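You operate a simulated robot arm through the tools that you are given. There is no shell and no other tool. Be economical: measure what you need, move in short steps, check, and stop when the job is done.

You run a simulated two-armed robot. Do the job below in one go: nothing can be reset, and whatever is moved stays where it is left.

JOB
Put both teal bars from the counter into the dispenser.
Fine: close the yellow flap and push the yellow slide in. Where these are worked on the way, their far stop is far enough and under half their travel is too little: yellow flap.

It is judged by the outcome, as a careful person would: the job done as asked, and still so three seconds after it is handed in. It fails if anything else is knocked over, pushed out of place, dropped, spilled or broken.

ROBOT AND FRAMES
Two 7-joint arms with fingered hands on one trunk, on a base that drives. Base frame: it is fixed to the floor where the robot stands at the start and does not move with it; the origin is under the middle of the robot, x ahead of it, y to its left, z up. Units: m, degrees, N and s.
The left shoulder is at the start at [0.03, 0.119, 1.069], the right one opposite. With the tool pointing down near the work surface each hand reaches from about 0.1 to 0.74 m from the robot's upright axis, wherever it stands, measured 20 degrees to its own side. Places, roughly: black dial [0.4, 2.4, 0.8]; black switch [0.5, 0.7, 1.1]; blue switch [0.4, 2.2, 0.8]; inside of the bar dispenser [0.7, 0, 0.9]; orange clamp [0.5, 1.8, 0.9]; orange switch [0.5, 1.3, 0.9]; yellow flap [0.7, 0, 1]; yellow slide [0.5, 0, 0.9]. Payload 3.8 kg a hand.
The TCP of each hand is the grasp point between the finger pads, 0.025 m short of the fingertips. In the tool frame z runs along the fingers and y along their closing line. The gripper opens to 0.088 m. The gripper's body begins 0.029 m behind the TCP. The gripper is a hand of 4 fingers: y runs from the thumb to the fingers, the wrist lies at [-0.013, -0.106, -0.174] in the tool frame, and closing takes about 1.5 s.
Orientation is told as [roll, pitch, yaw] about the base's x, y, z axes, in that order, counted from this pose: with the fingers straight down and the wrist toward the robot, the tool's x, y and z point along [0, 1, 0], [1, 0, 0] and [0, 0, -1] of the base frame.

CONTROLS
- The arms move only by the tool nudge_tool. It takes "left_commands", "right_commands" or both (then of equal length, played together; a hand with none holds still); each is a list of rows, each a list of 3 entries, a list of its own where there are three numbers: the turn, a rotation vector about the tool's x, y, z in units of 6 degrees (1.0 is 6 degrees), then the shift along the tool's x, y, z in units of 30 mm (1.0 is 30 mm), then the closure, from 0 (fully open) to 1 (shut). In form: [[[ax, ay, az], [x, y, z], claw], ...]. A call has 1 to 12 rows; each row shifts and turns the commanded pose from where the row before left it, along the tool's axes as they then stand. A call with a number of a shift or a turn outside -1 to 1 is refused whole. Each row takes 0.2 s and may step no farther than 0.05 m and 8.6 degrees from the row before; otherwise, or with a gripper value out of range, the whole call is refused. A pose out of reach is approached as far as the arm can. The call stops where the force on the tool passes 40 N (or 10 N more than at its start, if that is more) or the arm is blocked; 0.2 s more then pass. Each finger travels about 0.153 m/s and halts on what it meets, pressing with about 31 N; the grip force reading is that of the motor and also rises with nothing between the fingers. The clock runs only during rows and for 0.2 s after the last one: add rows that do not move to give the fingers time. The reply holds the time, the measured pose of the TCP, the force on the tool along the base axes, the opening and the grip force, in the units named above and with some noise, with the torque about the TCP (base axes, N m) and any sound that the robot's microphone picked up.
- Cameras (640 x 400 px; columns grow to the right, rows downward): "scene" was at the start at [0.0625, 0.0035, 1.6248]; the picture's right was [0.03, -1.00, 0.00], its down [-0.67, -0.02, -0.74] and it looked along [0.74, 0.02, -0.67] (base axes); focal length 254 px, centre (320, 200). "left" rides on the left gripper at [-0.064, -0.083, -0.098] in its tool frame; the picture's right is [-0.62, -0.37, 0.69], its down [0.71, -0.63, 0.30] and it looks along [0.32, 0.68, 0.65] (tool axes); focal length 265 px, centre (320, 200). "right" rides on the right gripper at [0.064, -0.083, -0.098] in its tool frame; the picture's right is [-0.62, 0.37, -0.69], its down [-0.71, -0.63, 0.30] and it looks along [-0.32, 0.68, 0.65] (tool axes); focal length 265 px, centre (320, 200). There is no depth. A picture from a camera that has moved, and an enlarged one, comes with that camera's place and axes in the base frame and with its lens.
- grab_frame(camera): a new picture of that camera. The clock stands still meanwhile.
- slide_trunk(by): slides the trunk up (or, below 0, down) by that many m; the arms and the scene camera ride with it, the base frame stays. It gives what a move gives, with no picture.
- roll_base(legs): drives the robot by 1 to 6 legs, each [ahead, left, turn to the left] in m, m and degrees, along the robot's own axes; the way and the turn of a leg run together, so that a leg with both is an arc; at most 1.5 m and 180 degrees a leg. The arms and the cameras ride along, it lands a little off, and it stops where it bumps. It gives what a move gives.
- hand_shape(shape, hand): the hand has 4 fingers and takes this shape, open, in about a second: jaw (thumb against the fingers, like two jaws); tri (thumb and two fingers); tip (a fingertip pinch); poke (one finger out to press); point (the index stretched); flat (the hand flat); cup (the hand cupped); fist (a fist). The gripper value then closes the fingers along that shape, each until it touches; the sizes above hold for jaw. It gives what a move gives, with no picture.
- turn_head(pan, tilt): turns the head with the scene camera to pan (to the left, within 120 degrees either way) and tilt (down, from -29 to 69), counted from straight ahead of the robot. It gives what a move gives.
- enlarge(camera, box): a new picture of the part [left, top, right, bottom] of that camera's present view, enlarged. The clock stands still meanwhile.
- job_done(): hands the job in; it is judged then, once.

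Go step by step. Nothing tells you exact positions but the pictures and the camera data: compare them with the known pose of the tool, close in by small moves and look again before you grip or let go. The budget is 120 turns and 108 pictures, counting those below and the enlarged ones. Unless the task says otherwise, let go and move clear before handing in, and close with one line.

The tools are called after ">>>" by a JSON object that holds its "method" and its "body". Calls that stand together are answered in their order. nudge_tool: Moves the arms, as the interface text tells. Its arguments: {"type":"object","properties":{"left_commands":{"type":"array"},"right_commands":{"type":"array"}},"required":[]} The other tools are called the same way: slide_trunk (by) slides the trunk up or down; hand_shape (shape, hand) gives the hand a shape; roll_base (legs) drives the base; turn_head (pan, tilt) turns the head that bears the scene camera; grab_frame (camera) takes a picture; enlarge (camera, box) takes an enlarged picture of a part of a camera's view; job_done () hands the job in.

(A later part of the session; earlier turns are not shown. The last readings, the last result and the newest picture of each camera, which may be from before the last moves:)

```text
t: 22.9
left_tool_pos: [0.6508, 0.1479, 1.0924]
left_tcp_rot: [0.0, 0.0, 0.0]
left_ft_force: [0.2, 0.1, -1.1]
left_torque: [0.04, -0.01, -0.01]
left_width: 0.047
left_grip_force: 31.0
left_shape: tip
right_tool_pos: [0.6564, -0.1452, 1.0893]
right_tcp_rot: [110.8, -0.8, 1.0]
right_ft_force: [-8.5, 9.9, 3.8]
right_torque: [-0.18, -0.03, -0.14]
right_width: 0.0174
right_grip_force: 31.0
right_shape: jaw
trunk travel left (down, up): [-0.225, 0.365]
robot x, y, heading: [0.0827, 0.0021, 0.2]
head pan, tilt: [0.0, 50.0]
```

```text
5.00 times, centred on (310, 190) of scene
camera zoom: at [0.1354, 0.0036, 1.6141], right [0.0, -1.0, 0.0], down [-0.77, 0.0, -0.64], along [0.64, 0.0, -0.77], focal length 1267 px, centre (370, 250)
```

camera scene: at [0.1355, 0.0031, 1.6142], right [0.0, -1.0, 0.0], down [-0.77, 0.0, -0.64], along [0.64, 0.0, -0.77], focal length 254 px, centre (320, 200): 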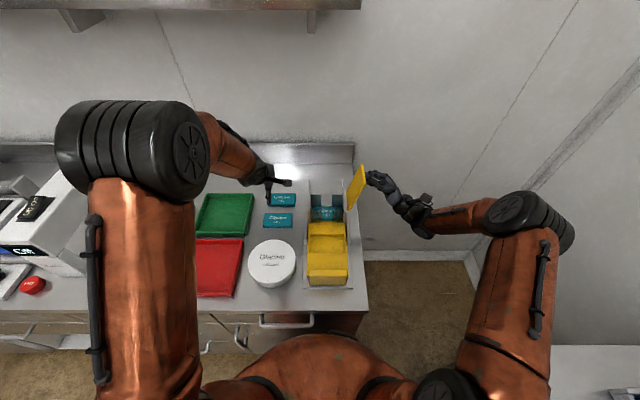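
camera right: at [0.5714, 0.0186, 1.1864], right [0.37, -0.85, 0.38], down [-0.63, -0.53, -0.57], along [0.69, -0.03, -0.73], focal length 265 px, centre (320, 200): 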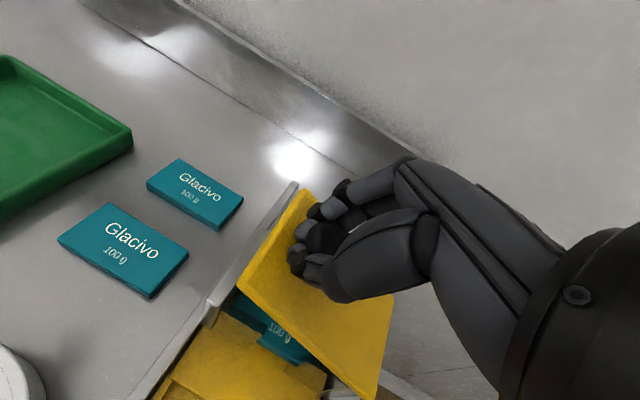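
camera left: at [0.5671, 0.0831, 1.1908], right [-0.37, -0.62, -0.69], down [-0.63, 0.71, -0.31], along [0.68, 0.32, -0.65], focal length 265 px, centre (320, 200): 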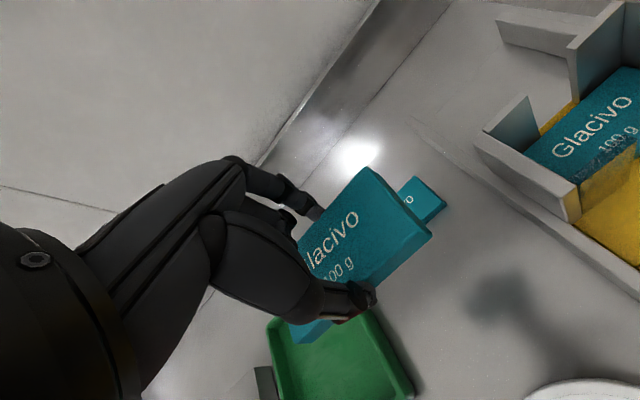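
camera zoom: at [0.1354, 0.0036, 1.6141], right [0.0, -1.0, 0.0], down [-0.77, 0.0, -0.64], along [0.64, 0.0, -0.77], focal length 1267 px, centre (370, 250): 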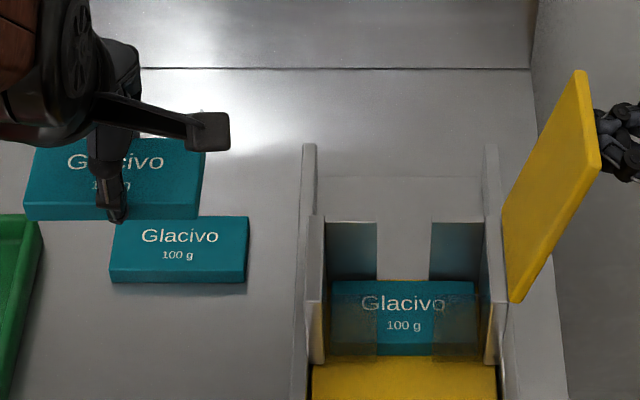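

Bar is held level. I'll carry it over the hopper at the same height and look.

>>> {"method": "nudge_tool", "body": {"left_commands": [[[0, 0, 0], [-0.92, 0, 0], 1], [[0, 0, 0], [-0.92, 0, 0], 1], [[0, 0, 0], [-0.92, 0, 0], 1], [[0, 0, 0], [-0.92, 0, 0], 1], [[0, 0, 0], [-0.92, 0, 0], 1], [[0, 0, 0], [-0.92, 0, 0], 1], [[0, 0, 0], [0, 0, 0], 1]]}}

>>> {"method": "grab_frame", "body": {"camera": "left"}}

>>> {"method": "enlarge", "body": {"camera": "scene", "box": [270, 150, 370, 230]}}

```text
t: 24.5
left_tool_pos: [0.6507, -0.0169, 1.0931]
left_tcp_rot: [-0.2, -0.2, 0.0]
left_ft_force: [0.4, -0.5, -0.5]
left_torque: [-0.01, -0.01, -0.02]
left_width: 0.0471
left_grip_force: 31.1
left_shape: tip
right_tool_pos: [0.6569, -0.1446, 1.0895]
right_tcp_rot: [110.8, -0.8, 0.8]
right_ft_force: [-8.6, 10.4, 4.2]
right_torque: [-0.2, -0.03, -0.12]
right_width: 0.0175
right_grip_force: 31.1
right_shape: jaw
trunk travel left (down, up): [-0.225, 0.365]
robot x, y, heading: [0.0812, 0.0006, 0.1]
head pan, tilt: [0.0, 50.0]
```

```text
71 pictures are left
camera left: at [0.5686, -0.0829, 1.1923], right [-0.37, -0.62, -0.69], down [-0.63, 0.71, -0.31], along [0.68, 0.32, -0.65], focal length 265 px, centre (320, 200)
```

left: 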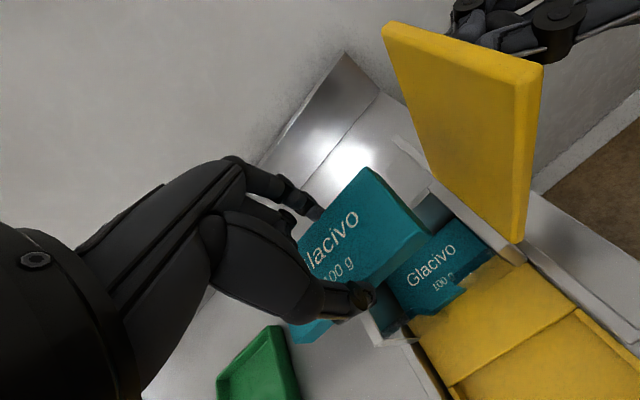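

```text
5.00 times, centred on (320, 190) of scene
camera zoom: at [0.1354, 0.0038, 1.6142], right [0.0, -1.0, 0.0], down [-0.77, 0.0, -0.64], along [0.64, 0.0, -0.77], focal length 1267 px, centre (320, 250)
```

zoom: 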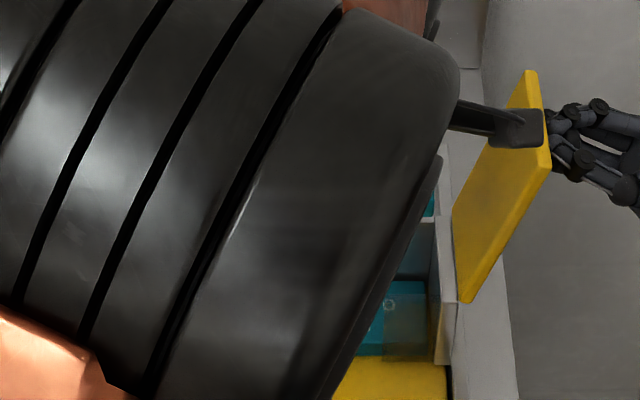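

The forearm blocks the scene camera, so I rely on the left wrist camera; enlarge it.

>>> {"method": "enlarge", "body": {"camera": "left", "box": [270, 130, 550, 350]}}

>>> {"method": "grab_frame", "body": {"camera": "right"}}

```text
1.82 times, centred on (410, 240) of left
camera zoom: at [0.5686, -0.0829, 1.1923], right [-0.37, -0.62, -0.69], down [-0.63, 0.71, -0.31], along [0.68, 0.32, -0.65], focal length 483 px, centre (156, 127)
```

zoom: 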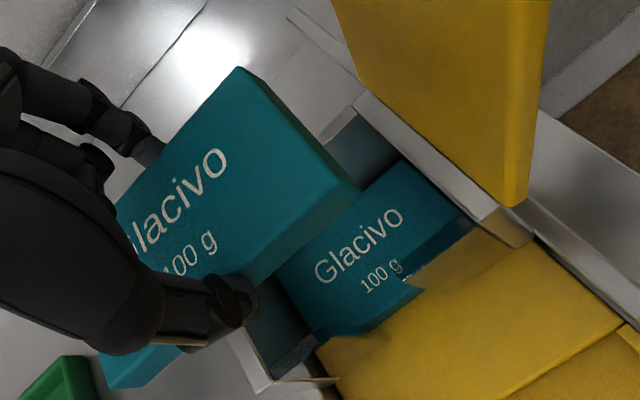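

```text
68 pictures are left
camera right: at [0.5739, -0.2623, 1.1155], right [0.39, -0.42, -0.82], down [-0.63, 0.53, -0.57], along [0.67, 0.74, -0.06], focal length 265 px, centre (320, 200)
```

right: 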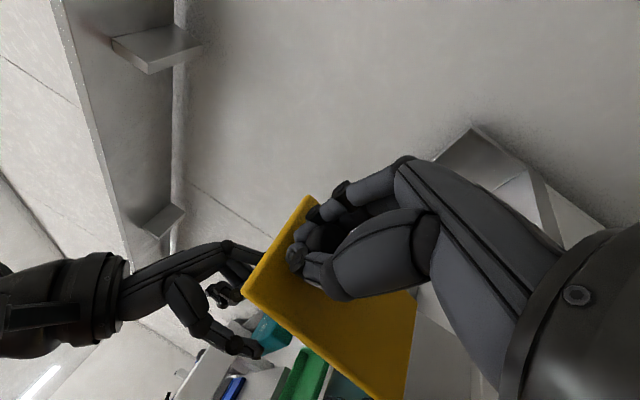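

By the wrist camera the hopper is centred near (0.664, −0.021) and the held bar near (0.649, −0.015). I'll shift by that and descend to just above the mouth.

>>> {"method": "nudge_tool", "body": {"left_commands": [[[0, 0, 0], [-0.19, 0.47, 0.5], 1], [[0, 0, 0], [0, 0, 0.6], 1], [[0, 0, 0], [0, 0, 0.6], 1], [[0, 0, 0], [0, 0, 0.3], 1], [[0, 0, 0], [0, 0, 0], 1]]}}

>>> {"method": "grab_frame", "body": {"camera": "left"}}

>>> {"method": "enlarge", "body": {"camera": "left", "box": [270, 130, 550, 350]}}

```text
t: 25.7
left_tool_pos: [0.6677, -0.0257, 1.0314]
left_tcp_rot: [-0.2, -0.1, -0.1]
left_ft_force: [0.4, 0.6, -1.4]
left_torque: [-0.01, -0.03, 0.02]
left_width: 0.047
left_grip_force: 31.6
left_shape: tip
right_tool_pos: [0.6553, -0.1458, 1.09]
right_tcp_rot: [110.8, -0.8, 1.0]
right_ft_force: [-8.3, 8.1, 4.5]
right_torque: [-0.14, -0.03, -0.14]
right_width: 0.0173
right_grip_force: 30.5
right_shape: jaw
trunk travel left (down, up): [-0.225, 0.365]
robot x, y, heading: [0.0806, -0.0008, -0.0]
head pan, tilt: [0.0, 50.0]
```

```text
67 pictures are left
camera left: at [0.5837, -0.0902, 1.1301], right [-0.37, -0.62, -0.69], down [-0.63, 0.71, -0.31], along [0.68, 0.32, -0.65], focal length 265 px, centre (320, 200)
```

left: 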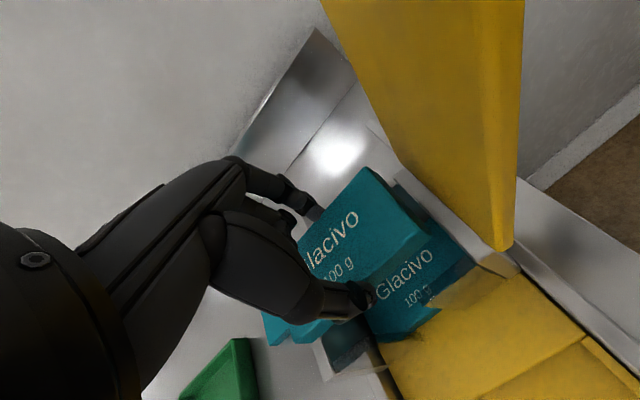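

```text
1.82 times, centred on (410, 240) of left
camera zoom: at [0.5837, -0.0902, 1.1301], right [-0.37, -0.62, -0.69], down [-0.63, 0.71, -0.31], along [0.68, 0.32, -0.65], focal length 483 px, centre (156, 127)
```

zoom: 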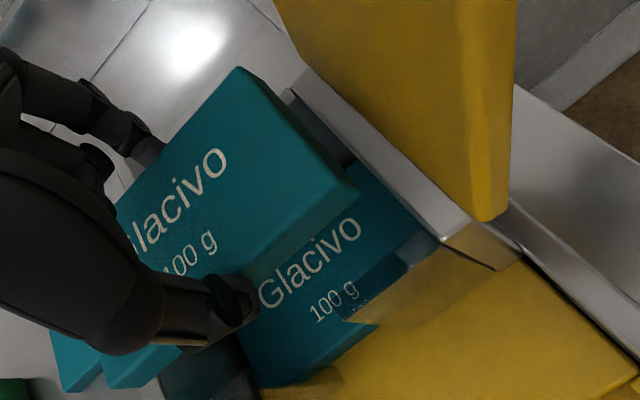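

The bar is within ~2 mm of centre; nudge +2 mm in y and lower into the mouth in small steps.

>>> {"method": "nudge_tool", "body": {"left_commands": [[[0, 0, 0], [0.08, 0, 0.3], 1], [[0, 0, 0], [0, 0, 0.3], 1], [[0, 0, 0], [0, 0, 0.3], 1], [[0, 0, 0], [0, 0, 0.2], 1], [[0, 0, 0], [0, 0, 0], 1]]}}

>>> {"method": "enlarge", "body": {"camera": "left", "box": [250, 130, 530, 400]}}

```text
t: 26.9
left_tool_pos: [0.6666, -0.0246, 1.003]
left_tcp_rot: [-0.4, -0.6, 0.0]
left_ft_force: [-3.6, 1.0, 34.9]
left_torque: [0.03, -0.8, -0.04]
left_width: 0.0463
left_grip_force: 30.7
left_shape: tip
right_tool_pos: [0.6552, -0.1456, 1.0909]
right_tcp_rot: [110.9, -0.9, 0.8]
right_ft_force: [0.3, 8.5, -2.4]
right_torque: [-0.3, 0.07, -0.23]
right_width: 0.0176
right_grip_force: 31.4
right_shape: jaw
trunk travel left (down, up): [-0.225, 0.365]
robot x, y, heading: [0.0829, 0.0029, 0.2]
head pan, tilt: [0.0, 50.0]
```

```text
1.48 times, centred on (390, 265) of left
camera zoom: at [0.5819, -0.0882, 1.1012], right [-0.36, -0.62, -0.69], down [-0.63, 0.71, -0.32], along [0.69, 0.32, -0.65], focal length 393 px, centre (216, 104)
```

zoom: 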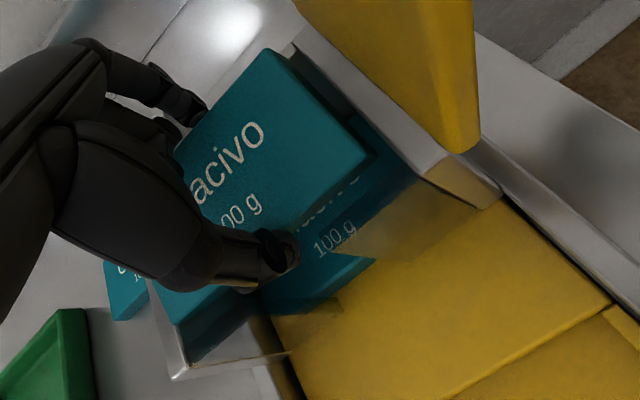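

Upward force with the contact ~23 mm behind the TCP centre: the bar's back edge is sitting on the back panel. Lift, shift 7 mm toward me and retry.

>>> {"method": "nudge_tool", "body": {"left_commands": [[[0, 0, 0], [0, 0, -0.5], 1], [[0, 0, 0], [0, -0.25, 0], 1], [[0, 0, 0], [0, 0, 0], 1]]}}

>>> {"method": "enlarge", "body": {"camera": "left", "box": [250, 130, 530, 400]}}

>>> {"method": "grab_frame", "body": {"camera": "scene"}}

```text
t: 27.7
left_tool_pos: [0.6571, -0.0225, 1.0123]
left_tcp_rot: [-0.1, 0.0, 0.1]
left_ft_force: [0.5, 0.4, -0.5]
left_torque: [0.0, 0.0, -0.01]
left_width: 0.0458
left_grip_force: 30.8
left_shape: tip
right_tool_pos: [0.6554, -0.1459, 1.0912]
right_tcp_rot: [110.7, -0.9, 1.0]
right_ft_force: [-10.1, 9.3, 4.4]
right_torque: [-0.17, -0.02, -0.17]
right_width: 0.0175
right_grip_force: 30.7
right_shape: jaw
trunk travel left (down, up): [-0.225, 0.365]
robot x, y, heading: [0.0813, 0.0002, 0.1]
head pan, tilt: [0.0, 50.0]
```

```text
1.48 times, centred on (390, 265) of left
camera zoom: at [0.5739, -0.0874, 1.1115], right [-0.37, -0.62, -0.69], down [-0.63, 0.71, -0.3], along [0.68, 0.32, -0.65], focal length 393 px, centre (216, 104)
```

zoom: 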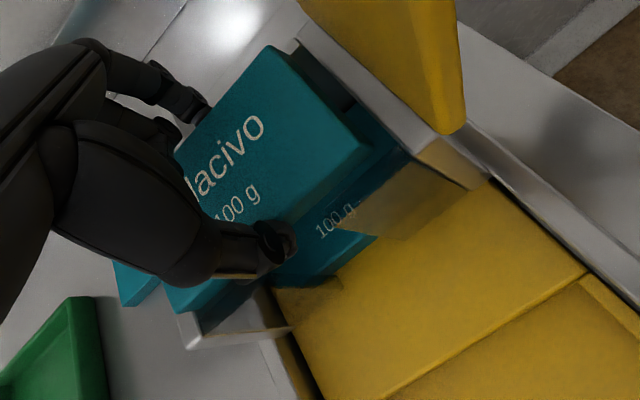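

```text
63 pictures are left
camera scene: at [0.1351, 0.0034, 1.6141], right [0.0, -1.0, 0.0], down [-0.77, 0.0, -0.64], along [0.64, 0.0, -0.77], focal length 254 px, centre (320, 200)
```

scene: 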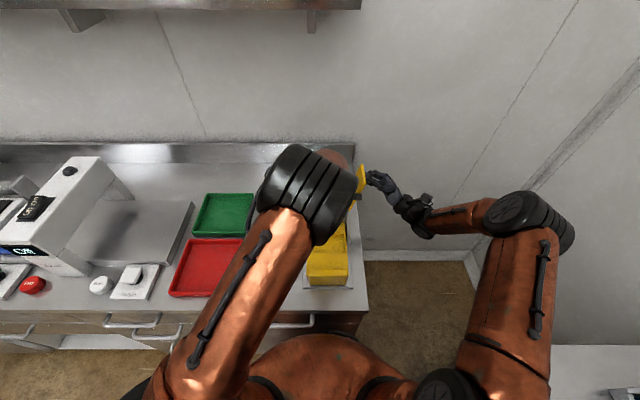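

Clear of contact now. Lower again step by step and use the torque to tell where any contact is.

>>> {"method": "nudge_tool", "body": {"left_commands": [[[0, 0, 0], [0, 0, 0.25], 1], [[0, 0, 0], [0, 0, 0.2], 1], [[0, 0, 0], [0, 0, 0.15], 1], [[0, 0, 0], [0, 0, 0], 1]]}}

>>> {"method": "enlarge", "body": {"camera": "left", "box": [250, 130, 530, 400]}}

```text
t: 28.7
left_tool_pos: [0.6581, -0.0234, 0.9961]
left_tcp_rot: [-0.2, 0.0, 0.1]
left_ft_force: [-0.8, 0.2, -1.0]
left_torque: [-0.03, -0.03, 0.03]
left_width: 0.0462
left_grip_force: 30.8
left_shape: tip
right_tool_pos: [0.6552, -0.144, 1.0901]
right_tcp_rot: [110.8, -0.8, 0.9]
right_ft_force: [-10.4, 9.3, 4.2]
right_torque: [-0.13, -0.04, -0.14]
right_width: 0.0175
right_grip_force: 31.8
right_shape: jaw
trunk travel left (down, up): [-0.225, 0.365]
robot x, y, heading: [0.0817, 0.001, 0.1]
head pan, tilt: [0.0, 50.0]
```

```text
1.48 times, centred on (390, 265) of left
camera zoom: at [0.5737, -0.0882, 1.0947], right [-0.37, -0.62, -0.69], down [-0.63, 0.71, -0.31], along [0.68, 0.32, -0.65], focal length 393 px, centre (216, 104)
```

zoom: 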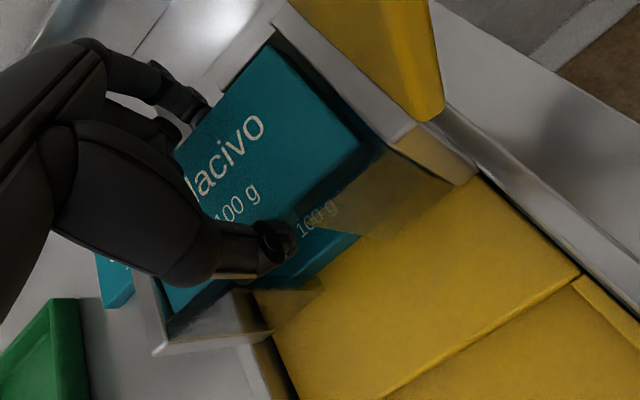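

It's entering freely. Continue lowering in small steps.

>>> {"method": "nudge_tool", "body": {"left_commands": [[[0, 0, 0], [0, 0, 0.25], 1], [[0, 0, 0], [0, 0, 0.25], 1], [[0, 0, 0], [0, 0, 0.25], 1], [[0, 0, 0], [0, 0, 0], 1]]}}

>>> {"method": "enlarge", "body": {"camera": "left", "box": [250, 130, 530, 400]}}

```text
t: 29.7
left_tool_pos: [0.657, -0.0222, 0.974]
left_tcp_rot: [-0.2, -0.2, 0.0]
left_ft_force: [-0.3, -0.5, -1.3]
left_torque: [-0.01, -0.02, 0.01]
left_width: 0.046
left_grip_force: 31.0
left_shape: tip
right_tool_pos: [0.656, -0.1449, 1.0906]
right_tcp_rot: [110.7, -0.7, 0.9]
right_ft_force: [-10.3, 9.3, 6.5]
right_torque: [-0.16, -0.02, -0.16]
right_width: 0.0175
right_grip_force: 31.1
right_shape: jaw
trunk travel left (down, up): [-0.225, 0.365]
robot x, y, heading: [0.083, 0.0009, 0.2]
head pan, tilt: [0.0, 50.0]
```

```text
1.48 times, centred on (390, 265) of left
camera zoom: at [0.574, -0.0871, 1.0725], right [-0.37, -0.62, -0.69], down [-0.63, 0.71, -0.31], along [0.68, 0.32, -0.65], focal length 393 px, centre (216, 104)
```

zoom: 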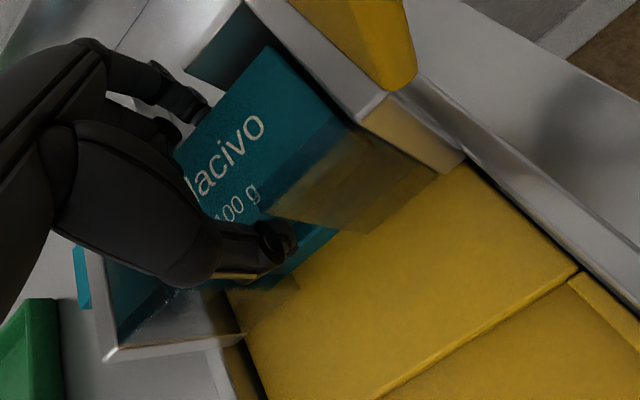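

The bar is inside between the walls with no contact. Keep going until near the lower bar.

>>> {"method": "nudge_tool", "body": {"left_commands": [[[0, 0, 0], [0, 0, 0.2], 1], [[0, 0, 0], [0, 0, 0.2], 1], [[0, 0, 0], [0, 0, 0.15], 1], [[0, 0, 0], [0, 0, 0], 1]]}}

>>> {"method": "enlarge", "body": {"camera": "left", "box": [250, 130, 530, 400]}}

```text
t: 30.7
left_tool_pos: [0.657, -0.0224, 0.9588]
left_tcp_rot: [-0.3, -0.1, 0.1]
left_ft_force: [-0.4, 0.3, 1.5]
left_torque: [0.04, 0.06, 0.03]
left_width: 0.0458
left_grip_force: 30.8
left_shape: tip
right_tool_pos: [0.6561, -0.146, 1.09]
right_tcp_rot: [110.9, -0.8, 0.8]
right_ft_force: [-10.2, 9.2, 5.6]
right_torque: [-0.13, -0.02, -0.16]
right_width: 0.0174
right_grip_force: 30.7
right_shape: jaw
trunk travel left (down, up): [-0.225, 0.365]
robot x, y, heading: [0.0804, -0.0029, 0.2]
head pan, tilt: [0.0, 50.0]
```

```text
1.48 times, centred on (390, 265) of left
camera zoom: at [0.5735, -0.0873, 1.0572], right [-0.37, -0.62, -0.69], down [-0.63, 0.71, -0.31], along [0.68, 0.32, -0.65], focal length 393 px, centre (216, 104)
```

zoom: 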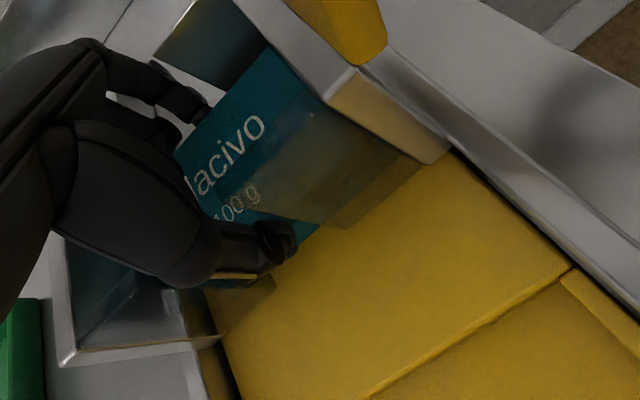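

Light contact suggests the bar is about on the one below. I'll open the fingers slowly here.

>>> {"method": "nudge_tool", "body": {"left_commands": [[[0, 0, 0], [0, 0, 0.07], 1], [[0, 0, 0], [0, 0, 0], 0.45], [[0, 0, 0], [0, 0, 0], 0.3], [[0, 0, 0], [0, 0, 0], 0.15], [[0, 0, 0], [0, 0, 0], 0.1], [[0, 0, 0], [0, 0, 0], 0.1]]}}

>>> {"method": "enlarge", "body": {"camera": "left", "box": [250, 130, 530, 400]}}

```text
t: 32.1
left_tool_pos: [0.6577, -0.0219, 0.9554]
left_tcp_rot: [-0.3, 0.0, 0.1]
left_ft_force: [0.0, -0.4, -0.2]
left_torque: [-0.03, 0.0, 0.0]
left_width: 0.0792
left_grip_force: 0.1
left_shape: tip
right_tool_pos: [0.656, -0.1443, 1.0894]
right_tcp_rot: [110.8, -0.7, 0.9]
right_ft_force: [-9.4, 9.8, 5.9]
right_torque: [-0.18, -0.04, -0.15]
right_width: 0.0173
right_grip_force: 30.8
right_shape: jaw
trunk travel left (down, up): [-0.225, 0.365]
robot x, y, heading: [0.0789, 0.003, 0.3]
head pan, tilt: [0.0, 50.0]
```

```text
1.48 times, centred on (390, 265) of left
camera zoom: at [0.5735, -0.0866, 1.0545], right [-0.37, -0.62, -0.69], down [-0.63, 0.71, -0.31], along [0.68, 0.32, -0.65], focal length 393 px, centre (216, 104)
```

zoom: 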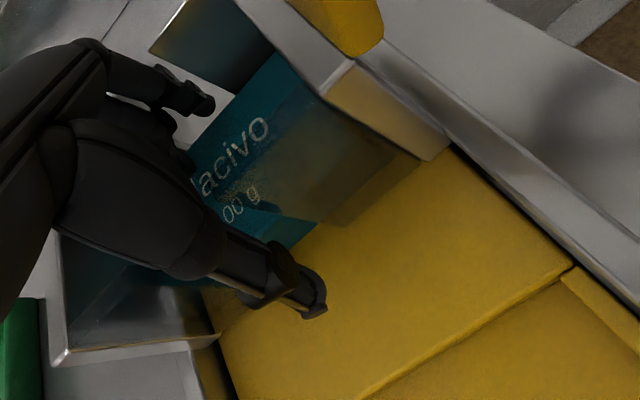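

Released cleanly. Now rise straight out and go over the far bar at about (0.744, 0.1415).

>>> {"method": "nudge_tool", "body": {"left_commands": [[[0, 0, 0], [0, 0, -0.4], 0.1], [[0, 0, 0], [0, 0, -0.8], 0.1], [[0, 0, 0], [0, 0, -0.9], 0.1], [[0, 0, 0], [0, 0, -0.9], 0.1], [[0, 0, 0], [0, 0, -0.9], 0.1], [[0, 0, 0], [0, 0, -0.6], 0], [[0, 0, 0], [0.908, 0.483, 0], 0], [[0, 0, 0], [0.908, 0.483, 0], 0], [[0, 0, 0], [0.908, 0.483, 0], 0], [[0, 0, 0], [0.908, 0.483, 0], 0], [[0, 0, 0], [0.908, 0.483, 0], 0], [[0, 0, 0], [0.908, 0.483, 0], 0]]}}

>>> {"method": "grab_frame", "body": {"camera": "left"}}

>>> {"method": "enlarge", "body": {"camera": "scene", "box": [250, 150, 370, 230]}}

```text
t: 34.7
left_tool_pos: [0.7443, 0.139, 1.0905]
left_tcp_rot: [-0.3, -0.1, 0.0]
left_ft_force: [-1.0, 0.8, 0.1]
left_torque: [-0.01, 0.0, -0.01]
left_width: 0.0881
left_grip_force: 0.1
left_shape: tip
right_tool_pos: [0.6561, -0.1452, 1.0899]
right_tcp_rot: [110.7, -0.8, 0.9]
right_ft_force: [-6.4, 7.1, 7.3]
right_torque: [-0.15, -0.05, -0.13]
right_width: 0.0173
right_grip_force: 30.8
right_shape: jaw
trunk travel left (down, up): [-0.225, 0.365]
robot x, y, heading: [0.0804, 0.0005, 0.1]
head pan, tilt: [0.0, 50.0]
```

```text
58 pictures are left
camera left: at [0.6605, 0.0747, 1.189], right [-0.37, -0.62, -0.69], down [-0.63, 0.71, -0.31], along [0.69, 0.32, -0.65], focal length 265 px, centre (320, 200)
```

left: 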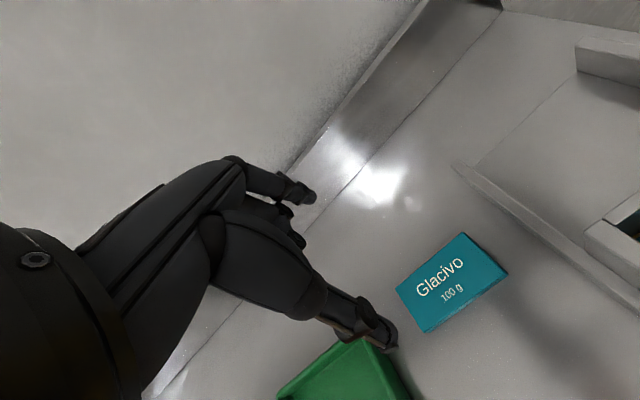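

```text
5.00 times, centred on (310, 190) of scene
camera zoom: at [0.1353, 0.004, 1.6142], right [0.0, -1.0, 0.0], down [-0.77, 0.0, -0.64], along [0.64, 0.0, -0.77], focal length 1267 px, centre (370, 250)
```

zoom: 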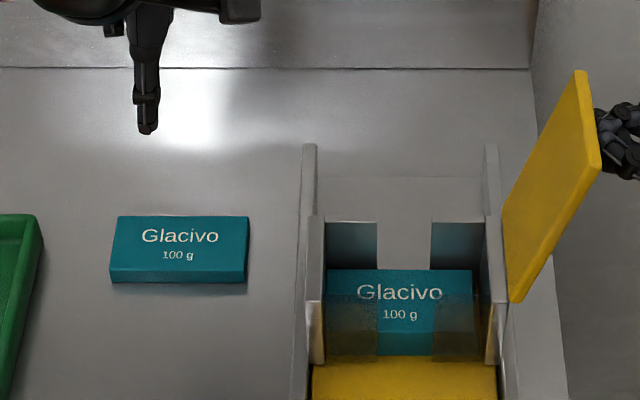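

The first bar lies neatly in the hopper. Descend over the far bar.

>>> {"method": "nudge_tool", "body": {"left_commands": [[[0, 0, 0], [0.06, 0.06, 0.9], 0], [[0, 0, 0], [0, 0, 0.9], 0], [[0, 0, 0], [0, 0, 0.9], 0], [[0, 0, 0], [0, 0, 0.9], 0], [[0, 0, 0], [0, 0, 0.9], 0], [[0, 0, 0], [0, 0, 0.8], 0], [[0, 0, 0], [0, 0, 0], 0]]}}

>>> {"method": "grab_frame", "body": {"camera": "left"}}

>>> {"method": "enlarge", "body": {"camera": "scene", "box": [240, 160, 320, 220]}}

```text
t: 36.3
left_tool_pos: [0.7465, 0.1427, 0.931]
left_tcp_rot: [-0.2, -0.1, 0.1]
left_ft_force: [-0.7, -0.1, 0.0]
left_torque: [0.02, 0.04, 0.01]
left_width: 0.0875
left_grip_force: 0.1
left_shape: tip
right_tool_pos: [0.6575, -0.1469, 1.0908]
right_tcp_rot: [110.8, -0.8, 0.9]
right_ft_force: [-7.1, 8.0, 9.8]
right_torque: [-0.11, -0.03, -0.14]
right_width: 0.0171
right_grip_force: 31.4
right_shape: jaw
trunk travel left (down, up): [-0.225, 0.365]
robot x, y, heading: [0.0809, 0.0025, 0.2]
head pan, tilt: [0.0, 50.0]
```

```text
56 pictures are left
camera left: at [0.6622, 0.0769, 1.0289], right [-0.37, -0.62, -0.69], down [-0.63, 0.71, -0.31], along [0.68, 0.32, -0.65], focal length 265 px, centre (320, 200)
```

left: 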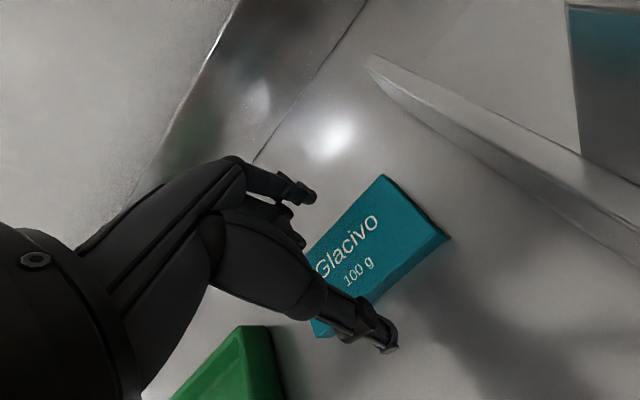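

```text
6.67 times, centred on (280, 190) of scene
camera zoom: at [0.1353, 0.0035, 1.6142], right [0.0, -1.0, 0.0], down [-0.77, 0.0, -0.64], along [0.64, 0.0, -0.77], focal length 1690 px, centre (587, 267)
```

zoom: 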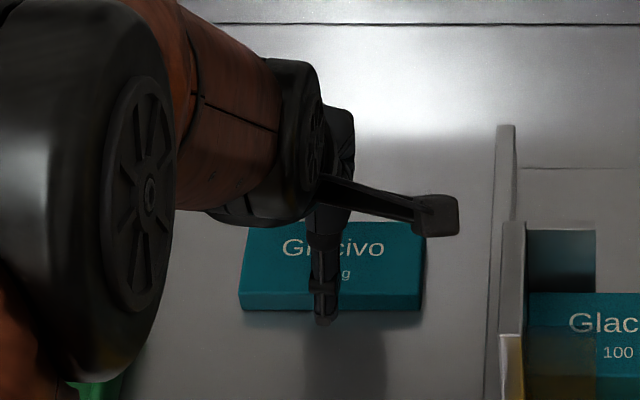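

Well placed; shift 2 mm right, lower to grip height and close.

>>> {"method": "nudge_tool", "body": {"left_commands": [[[0, 0, 0], [-0.07, 0, 0.3], 0], [[0, 0, 0], [0, 0, 0.2], 0], [[0, 0, 0], [0, 0, 0.13], 0], [[0, 0, 0], [0, 0, 0], 0.2], [[0, 0, 0], [0, 0, 0], 0.4], [[0, 0, 0], [0, 0, 0], 0.5], [[0, 0, 0], [0, 0, 0], 0.7], [[0, 0, 0], [0, 0, 0], 1], [[0, 0, 0], [0, 0, 0], 1], [[0, 0, 0], [0, 0, 0], 1]]}}

>>> {"method": "enlarge", "body": {"camera": "left", "box": [230, 150, 450, 370]}}

```text
t: 38.5
left_tool_pos: [0.7467, 0.1404, 0.9126]
left_tcp_rot: [-0.2, -0.1, 0.0]
left_ft_force: [0.2, 0.5, -0.2]
left_torque: [0.0, -0.02, -0.03]
left_width: 0.0469
left_grip_force: 31.2
left_shape: tip
right_tool_pos: [0.6565, -0.1442, 1.0895]
right_tcp_rot: [110.9, -0.8, 1.0]
right_ft_force: [-6.1, 6.7, 9.7]
right_torque: [-0.08, -0.04, -0.15]
right_width: 0.017
right_grip_force: 31.2
right_shape: jaw
trunk travel left (down, up): [-0.225, 0.365]
robot x, y, heading: [0.0827, 0.0007, 0.2]
head pan, tilt: [0.0, 50.0]
```

```text
1.82 times, centred on (340, 260) of left
camera zoom: at [0.6633, 0.0747, 1.0109], right [-0.37, -0.62, -0.69], down [-0.63, 0.71, -0.31], along [0.68, 0.32, -0.65], focal length 483 px, centre (284, 91)
```

zoom: 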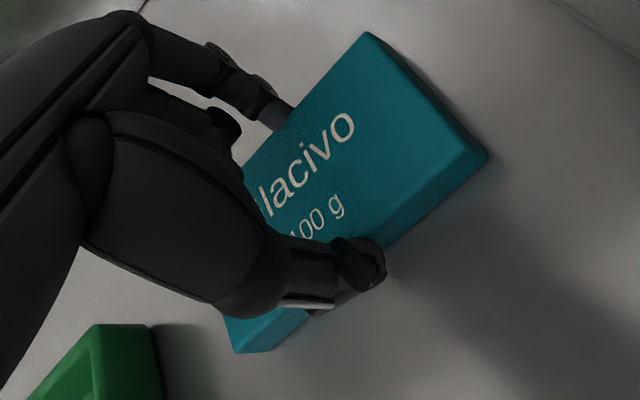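

Same grasp as before. Lift and carry to the same column over the hopper (TCP 0.657, −0.022).

>>> {"method": "nudge_tool", "body": {"left_commands": [[[0, 0, 0], [0, 0, -0.3], 1], [[0, 0, 0], [0, 0, -0.8], 1], [[0, 0, 0], [0, 0, -1], 1], [[0, 0, 0], [0, 0, -1], 1], [[0, 0, 0], [0, 0, -1], 1], [[0, 0, 0], [0, 0, -1], 1], [[0, 0, 0], [0, 0, -0.7], 1], [[0, 0, 0], [0, 0, 0], 1]]}}

>>> {"method": "nudge_tool", "body": {"left_commands": [[[0, 0, 0], [-0.9, -0.497, 0], 1], [[0, 0, 0], [-0.9, -0.497, 0], 1], [[0, 0, 0], [-0.9, -0.497, 0], 1], [[0, 0, 0], [-0.9, -0.497, 0], 1], [[0, 0, 0], [-0.9, -0.497, 0], 1], [[0, 0, 0], [-0.9, -0.497, 0], 1], [[0, 0, 0], [0, 0, 0], 1]]}}

>>> {"method": "grab_frame", "body": {"camera": "left"}}

```text
t: 40.3
left_tool_pos: [0.7454, 0.1417, 1.0867]
left_tcp_rot: [-0.1, -0.1, 0.0]
left_ft_force: [0.0, -0.2, -1.5]
left_torque: [0.0, 0.01, 0.0]
left_width: 0.0473
left_grip_force: 30.9
left_shape: tip
right_tool_pos: [0.6567, -0.1455, 1.0896]
right_tcp_rot: [110.8, -0.8, 0.9]
right_ft_force: [-6.0, 7.4, 9.6]
right_torque: [-0.12, -0.04, -0.16]
right_width: 0.0173
right_grip_force: 30.7
right_shape: jaw
trunk travel left (down, up): [-0.225, 0.365]
robot x, y, heading: [0.0855, 0.001, 0.0]
head pan, tilt: [0.0, 50.0]
```

```text
t: 41.9
left_tool_pos: [0.6561, -0.0224, 1.0862]
left_tcp_rot: [-0.2, -0.1, 0.1]
left_ft_force: [-0.8, 0.0, -0.8]
left_torque: [0.0, 0.02, 0.0]
left_width: 0.0469
left_grip_force: 30.9
left_shape: tip
right_tool_pos: [0.6558, -0.1458, 1.0903]
right_tcp_rot: [110.8, -0.8, 0.8]
right_ft_force: [-5.4, 9.0, 9.8]
right_torque: [-0.12, -0.04, -0.15]
right_width: 0.0174
right_grip_force: 31.1
right_shape: jaw
trunk travel left (down, up): [-0.225, 0.365]
robot x, y, heading: [0.0836, 0.0011, 0.2]
head pan, tilt: [0.0, 50.0]
```

```text
53 pictures are left
camera left: at [0.573, -0.086, 1.1845], right [-0.37, -0.62, -0.69], down [-0.63, 0.71, -0.31], along [0.68, 0.32, -0.65], focal length 265 px, centre (320, 200)
```

left: 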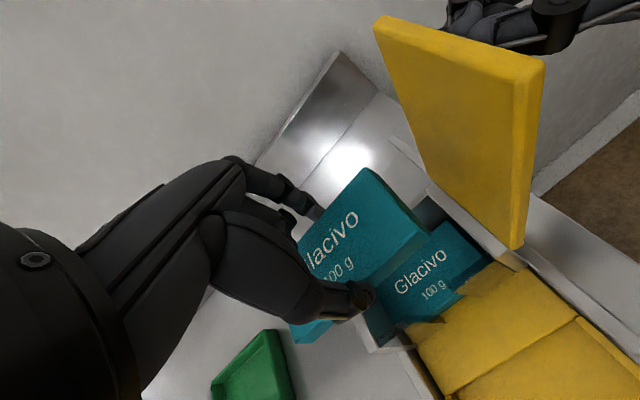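

Aligned as before; descend to the mouth.

>>> {"method": "nudge_tool", "body": {"left_commands": [[[0, 0, 0], [-0.02, 0.02, 0.8], 1], [[0, 0, 0], [0, 0, 0.8], 1], [[0, 0, 0], [0, 0, 0.6], 1], [[0, 0, 0], [0, 0, 0.3], 1], [[0, 0, 0], [0, 0, 0.3], 1], [[0, 0, 0], [0, 0, 0.3], 1], [[0, 0, 0], [0, 0, 0.2], 1], [[0, 0, 0], [0, 0, 0], 1]]}}

>>> {"method": "enlarge", "body": {"camera": "left", "box": [250, 130, 530, 400]}}

```text
t: 43.7
left_tool_pos: [0.6568, -0.0235, 0.9855]
left_tcp_rot: [-0.2, -0.1, 0.1]
left_ft_force: [-0.3, 0.5, -0.9]
left_torque: [-0.04, 0.01, 0.01]
left_width: 0.0468
left_grip_force: 30.6
left_shape: tip
right_tool_pos: [0.6561, -0.1454, 1.0901]
right_tcp_rot: [110.8, -0.8, 0.9]
right_ft_force: [-5.2, 8.4, 10.5]
right_torque: [-0.15, -0.02, -0.11]
right_width: 0.0174
right_grip_force: 31.1
right_shape: jaw
trunk travel left (down, up): [-0.225, 0.365]
robot x, y, heading: [0.0782, 0.0007, 0.1]
head pan, tilt: [0.0, 50.0]
```

```text
1.48 times, centred on (390, 265) of left
camera zoom: at [0.5737, -0.0876, 1.0855], right [-0.37, -0.62, -0.69], down [-0.63, 0.71, -0.31], along [0.68, 0.32, -0.65], focal length 393 px, centre (216, 104)
```

zoom: 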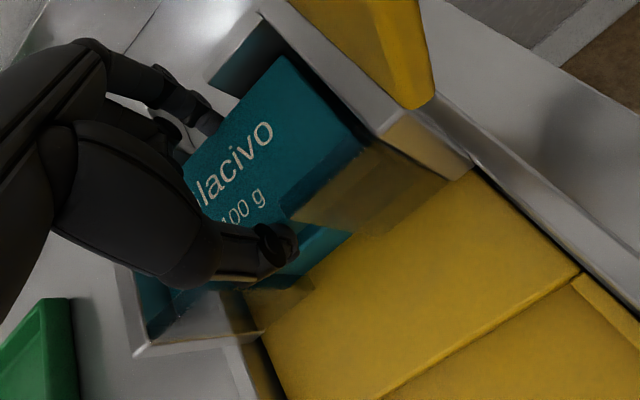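

The bar is in the mouth with no contact force, though it seems to have shifted slightly in the grip. I'll lower more carefully.

>>> {"method": "nudge_tool", "body": {"left_commands": [[[0, 0, 0], [0, 0, 0.15], 1], [[0, 0, 0], [0, 0, 0.15], 1], [[0, 0, 0], [0, 0, 0], 1]]}}

>>> {"method": "grab_frame", "body": {"camera": "left"}}

>>> {"method": "enlarge", "body": {"camera": "left", "box": [250, 130, 530, 400]}}

```text
t: 44.5
left_tool_pos: [0.6561, -0.0235, 0.9785]
left_tcp_rot: [-0.1, -0.1, 0.0]
left_ft_force: [-1.0, -1.2, -0.3]
left_torque: [-0.03, 0.02, 0.05]
left_width: 0.0468
left_grip_force: 31.3
left_shape: tip
right_tool_pos: [0.6564, -0.146, 1.0898]
right_tcp_rot: [110.8, -0.9, 0.9]
right_ft_force: [-4.5, 8.3, 10.8]
right_torque: [-0.11, -0.05, -0.16]
right_width: 0.0171
right_grip_force: 30.9
right_shape: jaw
trunk travel left (down, up): [-0.225, 0.365]
robot x, y, heading: [0.0823, -0.0003, 0.2]
head pan, tilt: [0.0, 50.0]
```

```text
51 pictures are left
camera left: at [0.5736, -0.0875, 1.0773], right [-0.37, -0.62, -0.69], down [-0.63, 0.71, -0.31], along [0.68, 0.32, -0.65], focal length 265 px, centre (320, 200)
```

left: 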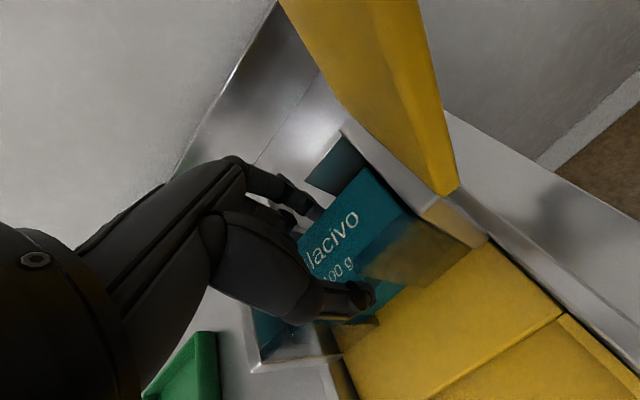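

```text
1.48 times, centred on (390, 265) of left
camera zoom: at [0.5736, -0.0875, 1.0773], right [-0.37, -0.62, -0.69], down [-0.63, 0.71, -0.31], along [0.68, 0.32, -0.65], focal length 393 px, centre (216, 104)
```

zoom: 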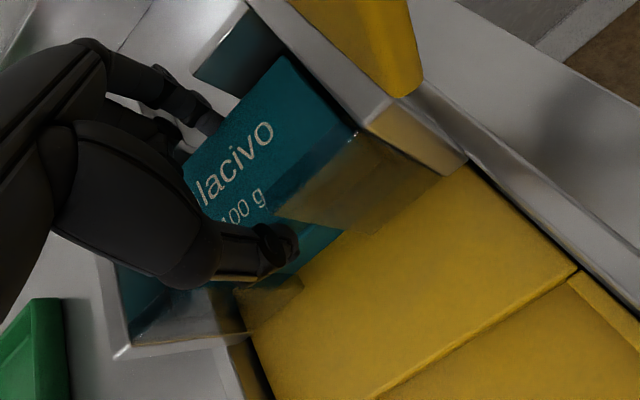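

The bar still moves with the hand. Lower until it rests on the stack.

>>> {"method": "nudge_tool", "body": {"left_commands": [[[0, 0, 0], [0, 0, 0.12], 1], [[0, 0, 0], [0, 0, 0.12], 1], [[0, 0, 0], [0, 0, 0], 1]]}}

>>> {"method": "enlarge", "body": {"camera": "left", "box": [250, 130, 530, 400]}}

```text
t: 45.3
left_tool_pos: [0.6578, -0.0236, 0.9737]
left_tcp_rot: [-0.3, -0.5, -0.1]
left_ft_force: [-1.5, 0.7, 21.2]
left_torque: [0.02, 0.12, 0.0]
left_width: 0.0471
left_grip_force: 31.2
left_shape: tip
right_tool_pos: [0.6552, -0.1448, 1.0894]
right_tcp_rot: [110.8, -0.9, 0.8]
right_ft_force: [-0.8, 7.8, 4.4]
right_torque: [-0.17, 0.01, -0.24]
right_width: 0.0171
right_grip_force: 31.1
right_shape: jaw
trunk travel left (down, up): [-0.225, 0.365]
robot x, y, heading: [0.0863, 0.002, 0.2]
head pan, tilt: [0.0, 50.0]
```

```text
1.48 times, centred on (390, 265) of left
camera zoom: at [0.5737, -0.0882, 1.0723], right [-0.36, -0.62, -0.69], down [-0.63, 0.71, -0.31], along [0.69, 0.32, -0.65], focal length 393 px, centre (216, 104)
```

zoom: 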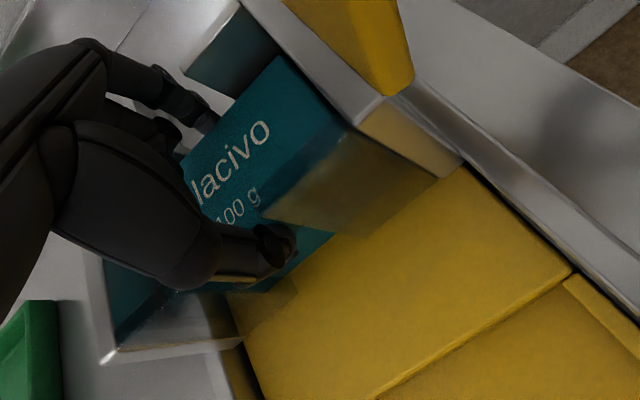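

It rests on the stack with a centred contact. Ease up slightly and release.

>>> {"method": "nudge_tool", "body": {"left_commands": [[[0, 0, 0], [0, 0, -0.1], 1], [[0, 0, 0], [0, 0, 0], 0.45], [[0, 0, 0], [0, 0, 0], 0.3], [[0, 0, 0], [0, 0, 0], 0.15], [[0, 0, 0], [0, 0, 0], 0.1], [[0, 0, 0], [0, 0, 0], 0.1]]}}

>>> {"method": "enlarge", "body": {"camera": "left", "box": [250, 130, 530, 400]}}

```text
t: 46.7
left_tool_pos: [0.6566, -0.0227, 0.9739]
left_tcp_rot: [0.0, -0.1, 0.2]
left_ft_force: [0.5, 0.1, 0.3]
left_torque: [-0.01, -0.02, 0.04]
left_width: 0.0792
left_grip_force: 0.0
left_shape: tip
right_tool_pos: [0.6554, -0.1457, 1.09]
right_tcp_rot: [110.8, -0.8, 0.9]
right_ft_force: [-7.4, 7.7, 9.3]
right_torque: [-0.15, 0.01, -0.17]
right_width: 0.0173
right_grip_force: 30.9
right_shape: jaw
trunk travel left (down, up): [-0.225, 0.365]
robot x, y, heading: [0.0828, 0.0014, 0.3]
head pan, tilt: [0.0, 50.0]
```

```text
1.48 times, centred on (390, 265) of left
camera zoom: at [0.5738, -0.0884, 1.0726], right [-0.37, -0.62, -0.69], down [-0.63, 0.71, -0.31], along [0.68, 0.32, -0.65], focal length 393 px, centre (216, 104)
```

zoom: 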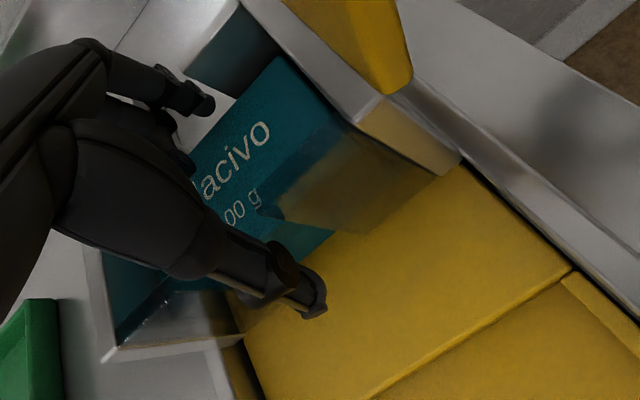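

Released. Raise the left hand straight out and move it aside to the left.

>>> {"method": "nudge_tool", "body": {"left_commands": [[[0, 0, 0], [0, 0, -0.4], 0.1], [[0, 0, 0], [0, 0, -0.8], 0.1], [[0, 0, 0], [0, 0, -1], 0.1], [[0, 0, 0], [0, 0, -1], 0.1], [[0, 0, 0], [0, 0, -1], 0.1], [[0, 0, 0], [0, 0, -1], 0], [[0, 0, 0], [1, 0, -0.8], 0], [[0, 0, 0], [1, 0, -0.5], 0], [[0, 0, 0], [1, -0.3, -0.5], 0], [[0, 0, 0], [1, -0.5, -0.5], 0], [[0, 0, 0], [1, -0.5, 0], 0], [[0, 0, 0], [1, -0.5, 0], 0]]}}

>>> {"method": "enlarge", "body": {"camera": "scene", "box": [270, 150, 390, 230]}}

```text
t: 49.3
left_tool_pos: [0.6016, 0.162, 1.1998]
left_tcp_rot: [-0.2, -0.1, -0.1]
left_ft_force: [0.0, 0.6, -0.4]
left_torque: [0.01, -0.02, -0.01]
left_width: 0.0877
left_grip_force: 0.0
left_shape: tip
right_tool_pos: [0.6561, -0.1446, 1.0903]
right_tcp_rot: [110.8, -0.8, 0.8]
right_ft_force: [-6.3, 7.9, 10.8]
right_torque: [-0.09, -0.04, -0.17]
right_width: 0.0173
right_grip_force: 30.7
right_shape: jaw
trunk travel left (down, up): [-0.225, 0.365]
robot x, y, heading: [0.0801, 0.0007, 0.3]
head pan, tilt: [0.0, 50.0]
```

```text
5.00 times, centred on (330, 190) of scene
camera zoom: at [0.135, 0.0041, 1.6142], right [0.0, -1.0, 0.0], down [-0.77, 0.0, -0.64], along [0.64, 0.0, -0.77], focal length 1267 px, centre (270, 250)
```

zoom: 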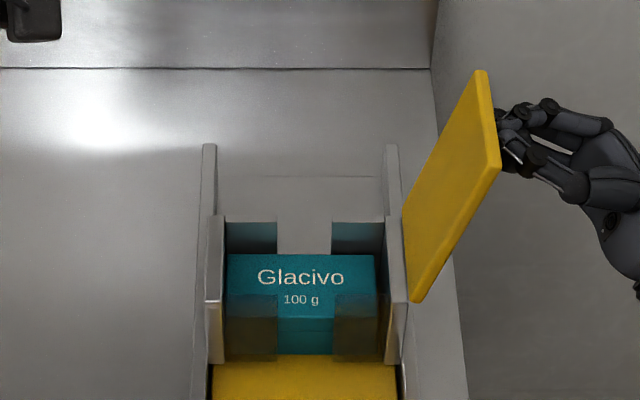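

Both bars lie stacked in the hopper. Now swing the flap back with the right hand along the reverse arc.

>>> {"method": "nudge_tool", "body": {"right_commands": [[[0, -1, 0], [0.14, 0, 0.38], 1], [[0, -1, 0], [0.14, 0, 0.38], 1], [[0, -1, 0], [0.14, 0, 0.38], 1], [[0, -1, 0], [0.14, 0, 0.38], 1], [[0, -1, 0], [0.14, 0, 0.38], 1], [[0, -1, 0], [0.14, 0, 0.38], 1], [[0, -1, 0], [0.14, 0, 0.38], 1], [[0, -1, 0], [0.14, 0, 0.38], 1]]}}

>>> {"method": "enlarge", "body": {"camera": "scene", "box": [270, 150, 390, 230]}}

```text
t: 51.1
left_tool_pos: [0.6048, 0.1594, 1.2003]
left_tcp_rot: [-0.1, -0.1, 0.1]
left_ft_force: [-0.8, 0.3, 0.7]
left_torque: [0.0, 0.01, 0.05]
left_width: 0.0876
left_grip_force: 0.1
left_shape: tip
right_tool_pos: [0.658, -0.0573, 1.1229]
right_tcp_rot: [62.8, -0.7, 0.8]
right_ft_force: [4.0, 0.5, -1.3]
right_torque: [0.01, -0.11, -0.02]
right_width: 0.0136
right_grip_force: 31.4
right_shape: jaw
trunk travel left (down, up): [-0.225, 0.365]
robot x, y, heading: [0.0805, -0.0017, -0.1]
head pan, tilt: [0.0, 50.0]
```

```text
5.00 times, centred on (330, 190) of scene
camera zoom: at [0.1382, 0.0023, 1.6141], right [0.0, -1.0, 0.0], down [-0.77, 0.0, -0.64], along [0.64, 0.0, -0.77], focal length 1267 px, centre (270, 250)
```

zoom: 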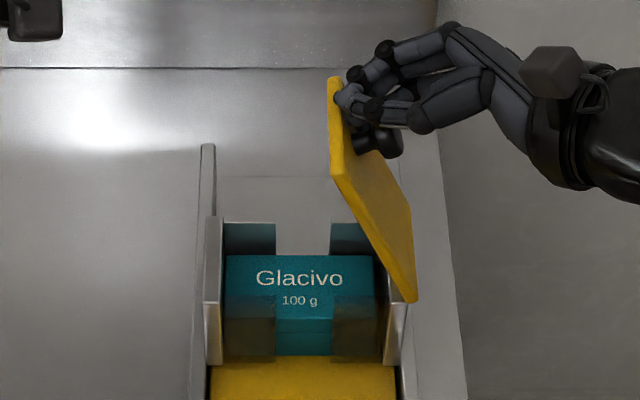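

The fingers slid off the knob toward the flap's edge; look closer from the right camera.

>>> {"method": "grab_frame", "body": {"camera": "right"}}

>>> {"method": "enlarge", "body": {"camera": "scene", "box": [320, 155, 370, 190]}}

>>> {"method": "grab_frame", "body": {"camera": "left"}}

```text
45 pictures are left
camera right: at [0.574, -0.1182, 1.2249], right [0.38, -0.89, -0.23], down [-0.62, -0.07, -0.78], along [0.69, 0.44, -0.58], focal length 265 px, centre (320, 200)
```

right: 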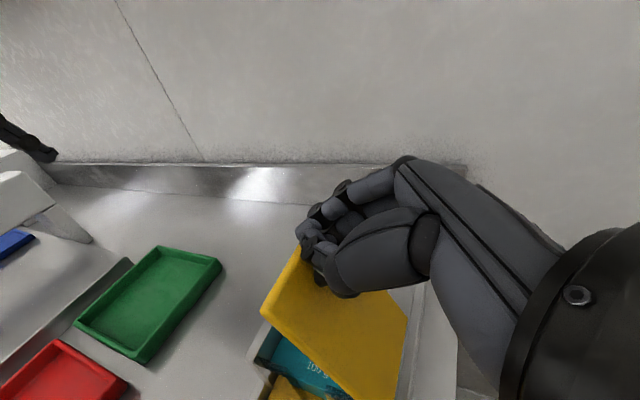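

```text
11.43 times, centred on (345, 172) of scene
camera zoom: at [0.1382, 0.0023, 1.6141], right [0.0, -1.0, 0.0], down [-0.77, 0.0, -0.64], along [0.64, 0.0, -0.77], focal length 2897 px, centre (34, 514)
```

zoom: 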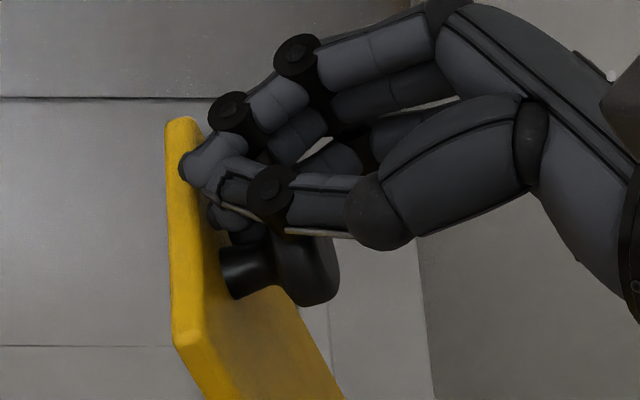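

```text
43 pictures are left
camera left: at [0.5208, 0.0945, 1.2982], right [-0.37, -0.62, -0.69], down [-0.63, 0.71, -0.31], along [0.68, 0.32, -0.65], focal length 265 px, centre (320, 200)
```

left: 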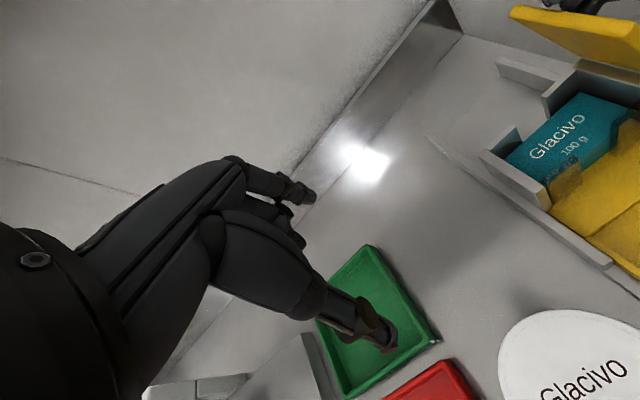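

The fingertips press on the flap's outer face above the knob, so following the arc pushes it shut either way. Continue.

>>> {"method": "nudge_tool", "body": {"right_commands": [[[0, -1, 0], [0.14, 0, 0.42], 1], [[0, -1, 0], [0.14, 0, 0.42], 1], [[0, -1, 0], [0.14, 0, 0.42], 1], [[0, -1, 0], [0.14, 0, 0.42], 1]]}}

>>> {"method": "enlarge", "body": {"camera": "scene", "box": [270, 150, 390, 230]}}

```text
t: 52.1
left_tool_pos: [0.6039, 0.1598, 1.1998]
left_tcp_rot: [-0.2, 0.0, 0.1]
left_ft_force: [0.3, 0.7, 0.4]
left_torque: [-0.01, -0.01, -0.05]
left_width: 0.0878
left_grip_force: 0.0
left_shape: tip
right_tool_pos: [0.6565, -0.0052, 1.1069]
right_tcp_rot: [38.8, -0.8, 0.9]
right_ft_force: [3.9, 1.2, 1.2]
right_torque: [0.02, -0.09, 0.07]
right_width: 0.0135
right_grip_force: 30.7
right_shape: jaw
trunk travel left (down, up): [-0.225, 0.365]
robot x, y, heading: [0.0821, -0.0033, 0.1]
head pan, tilt: [0.0, 50.0]
```

```text
5.00 times, centred on (330, 190) of scene
camera zoom: at [0.138, 0.0028, 1.6141], right [0.0, -1.0, 0.0], down [-0.77, 0.0, -0.64], along [0.64, 0.0, -0.77], focal length 1267 px, centre (270, 250)
```

zoom: 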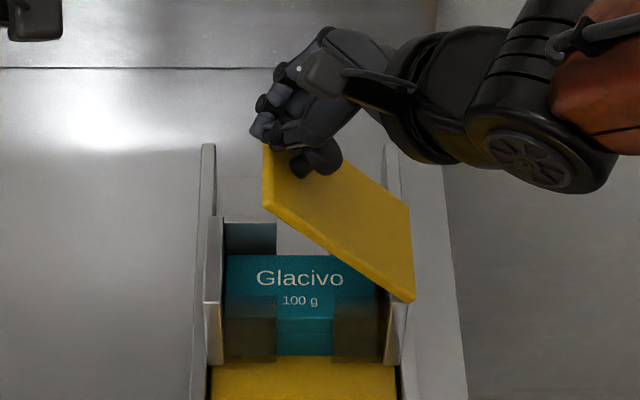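

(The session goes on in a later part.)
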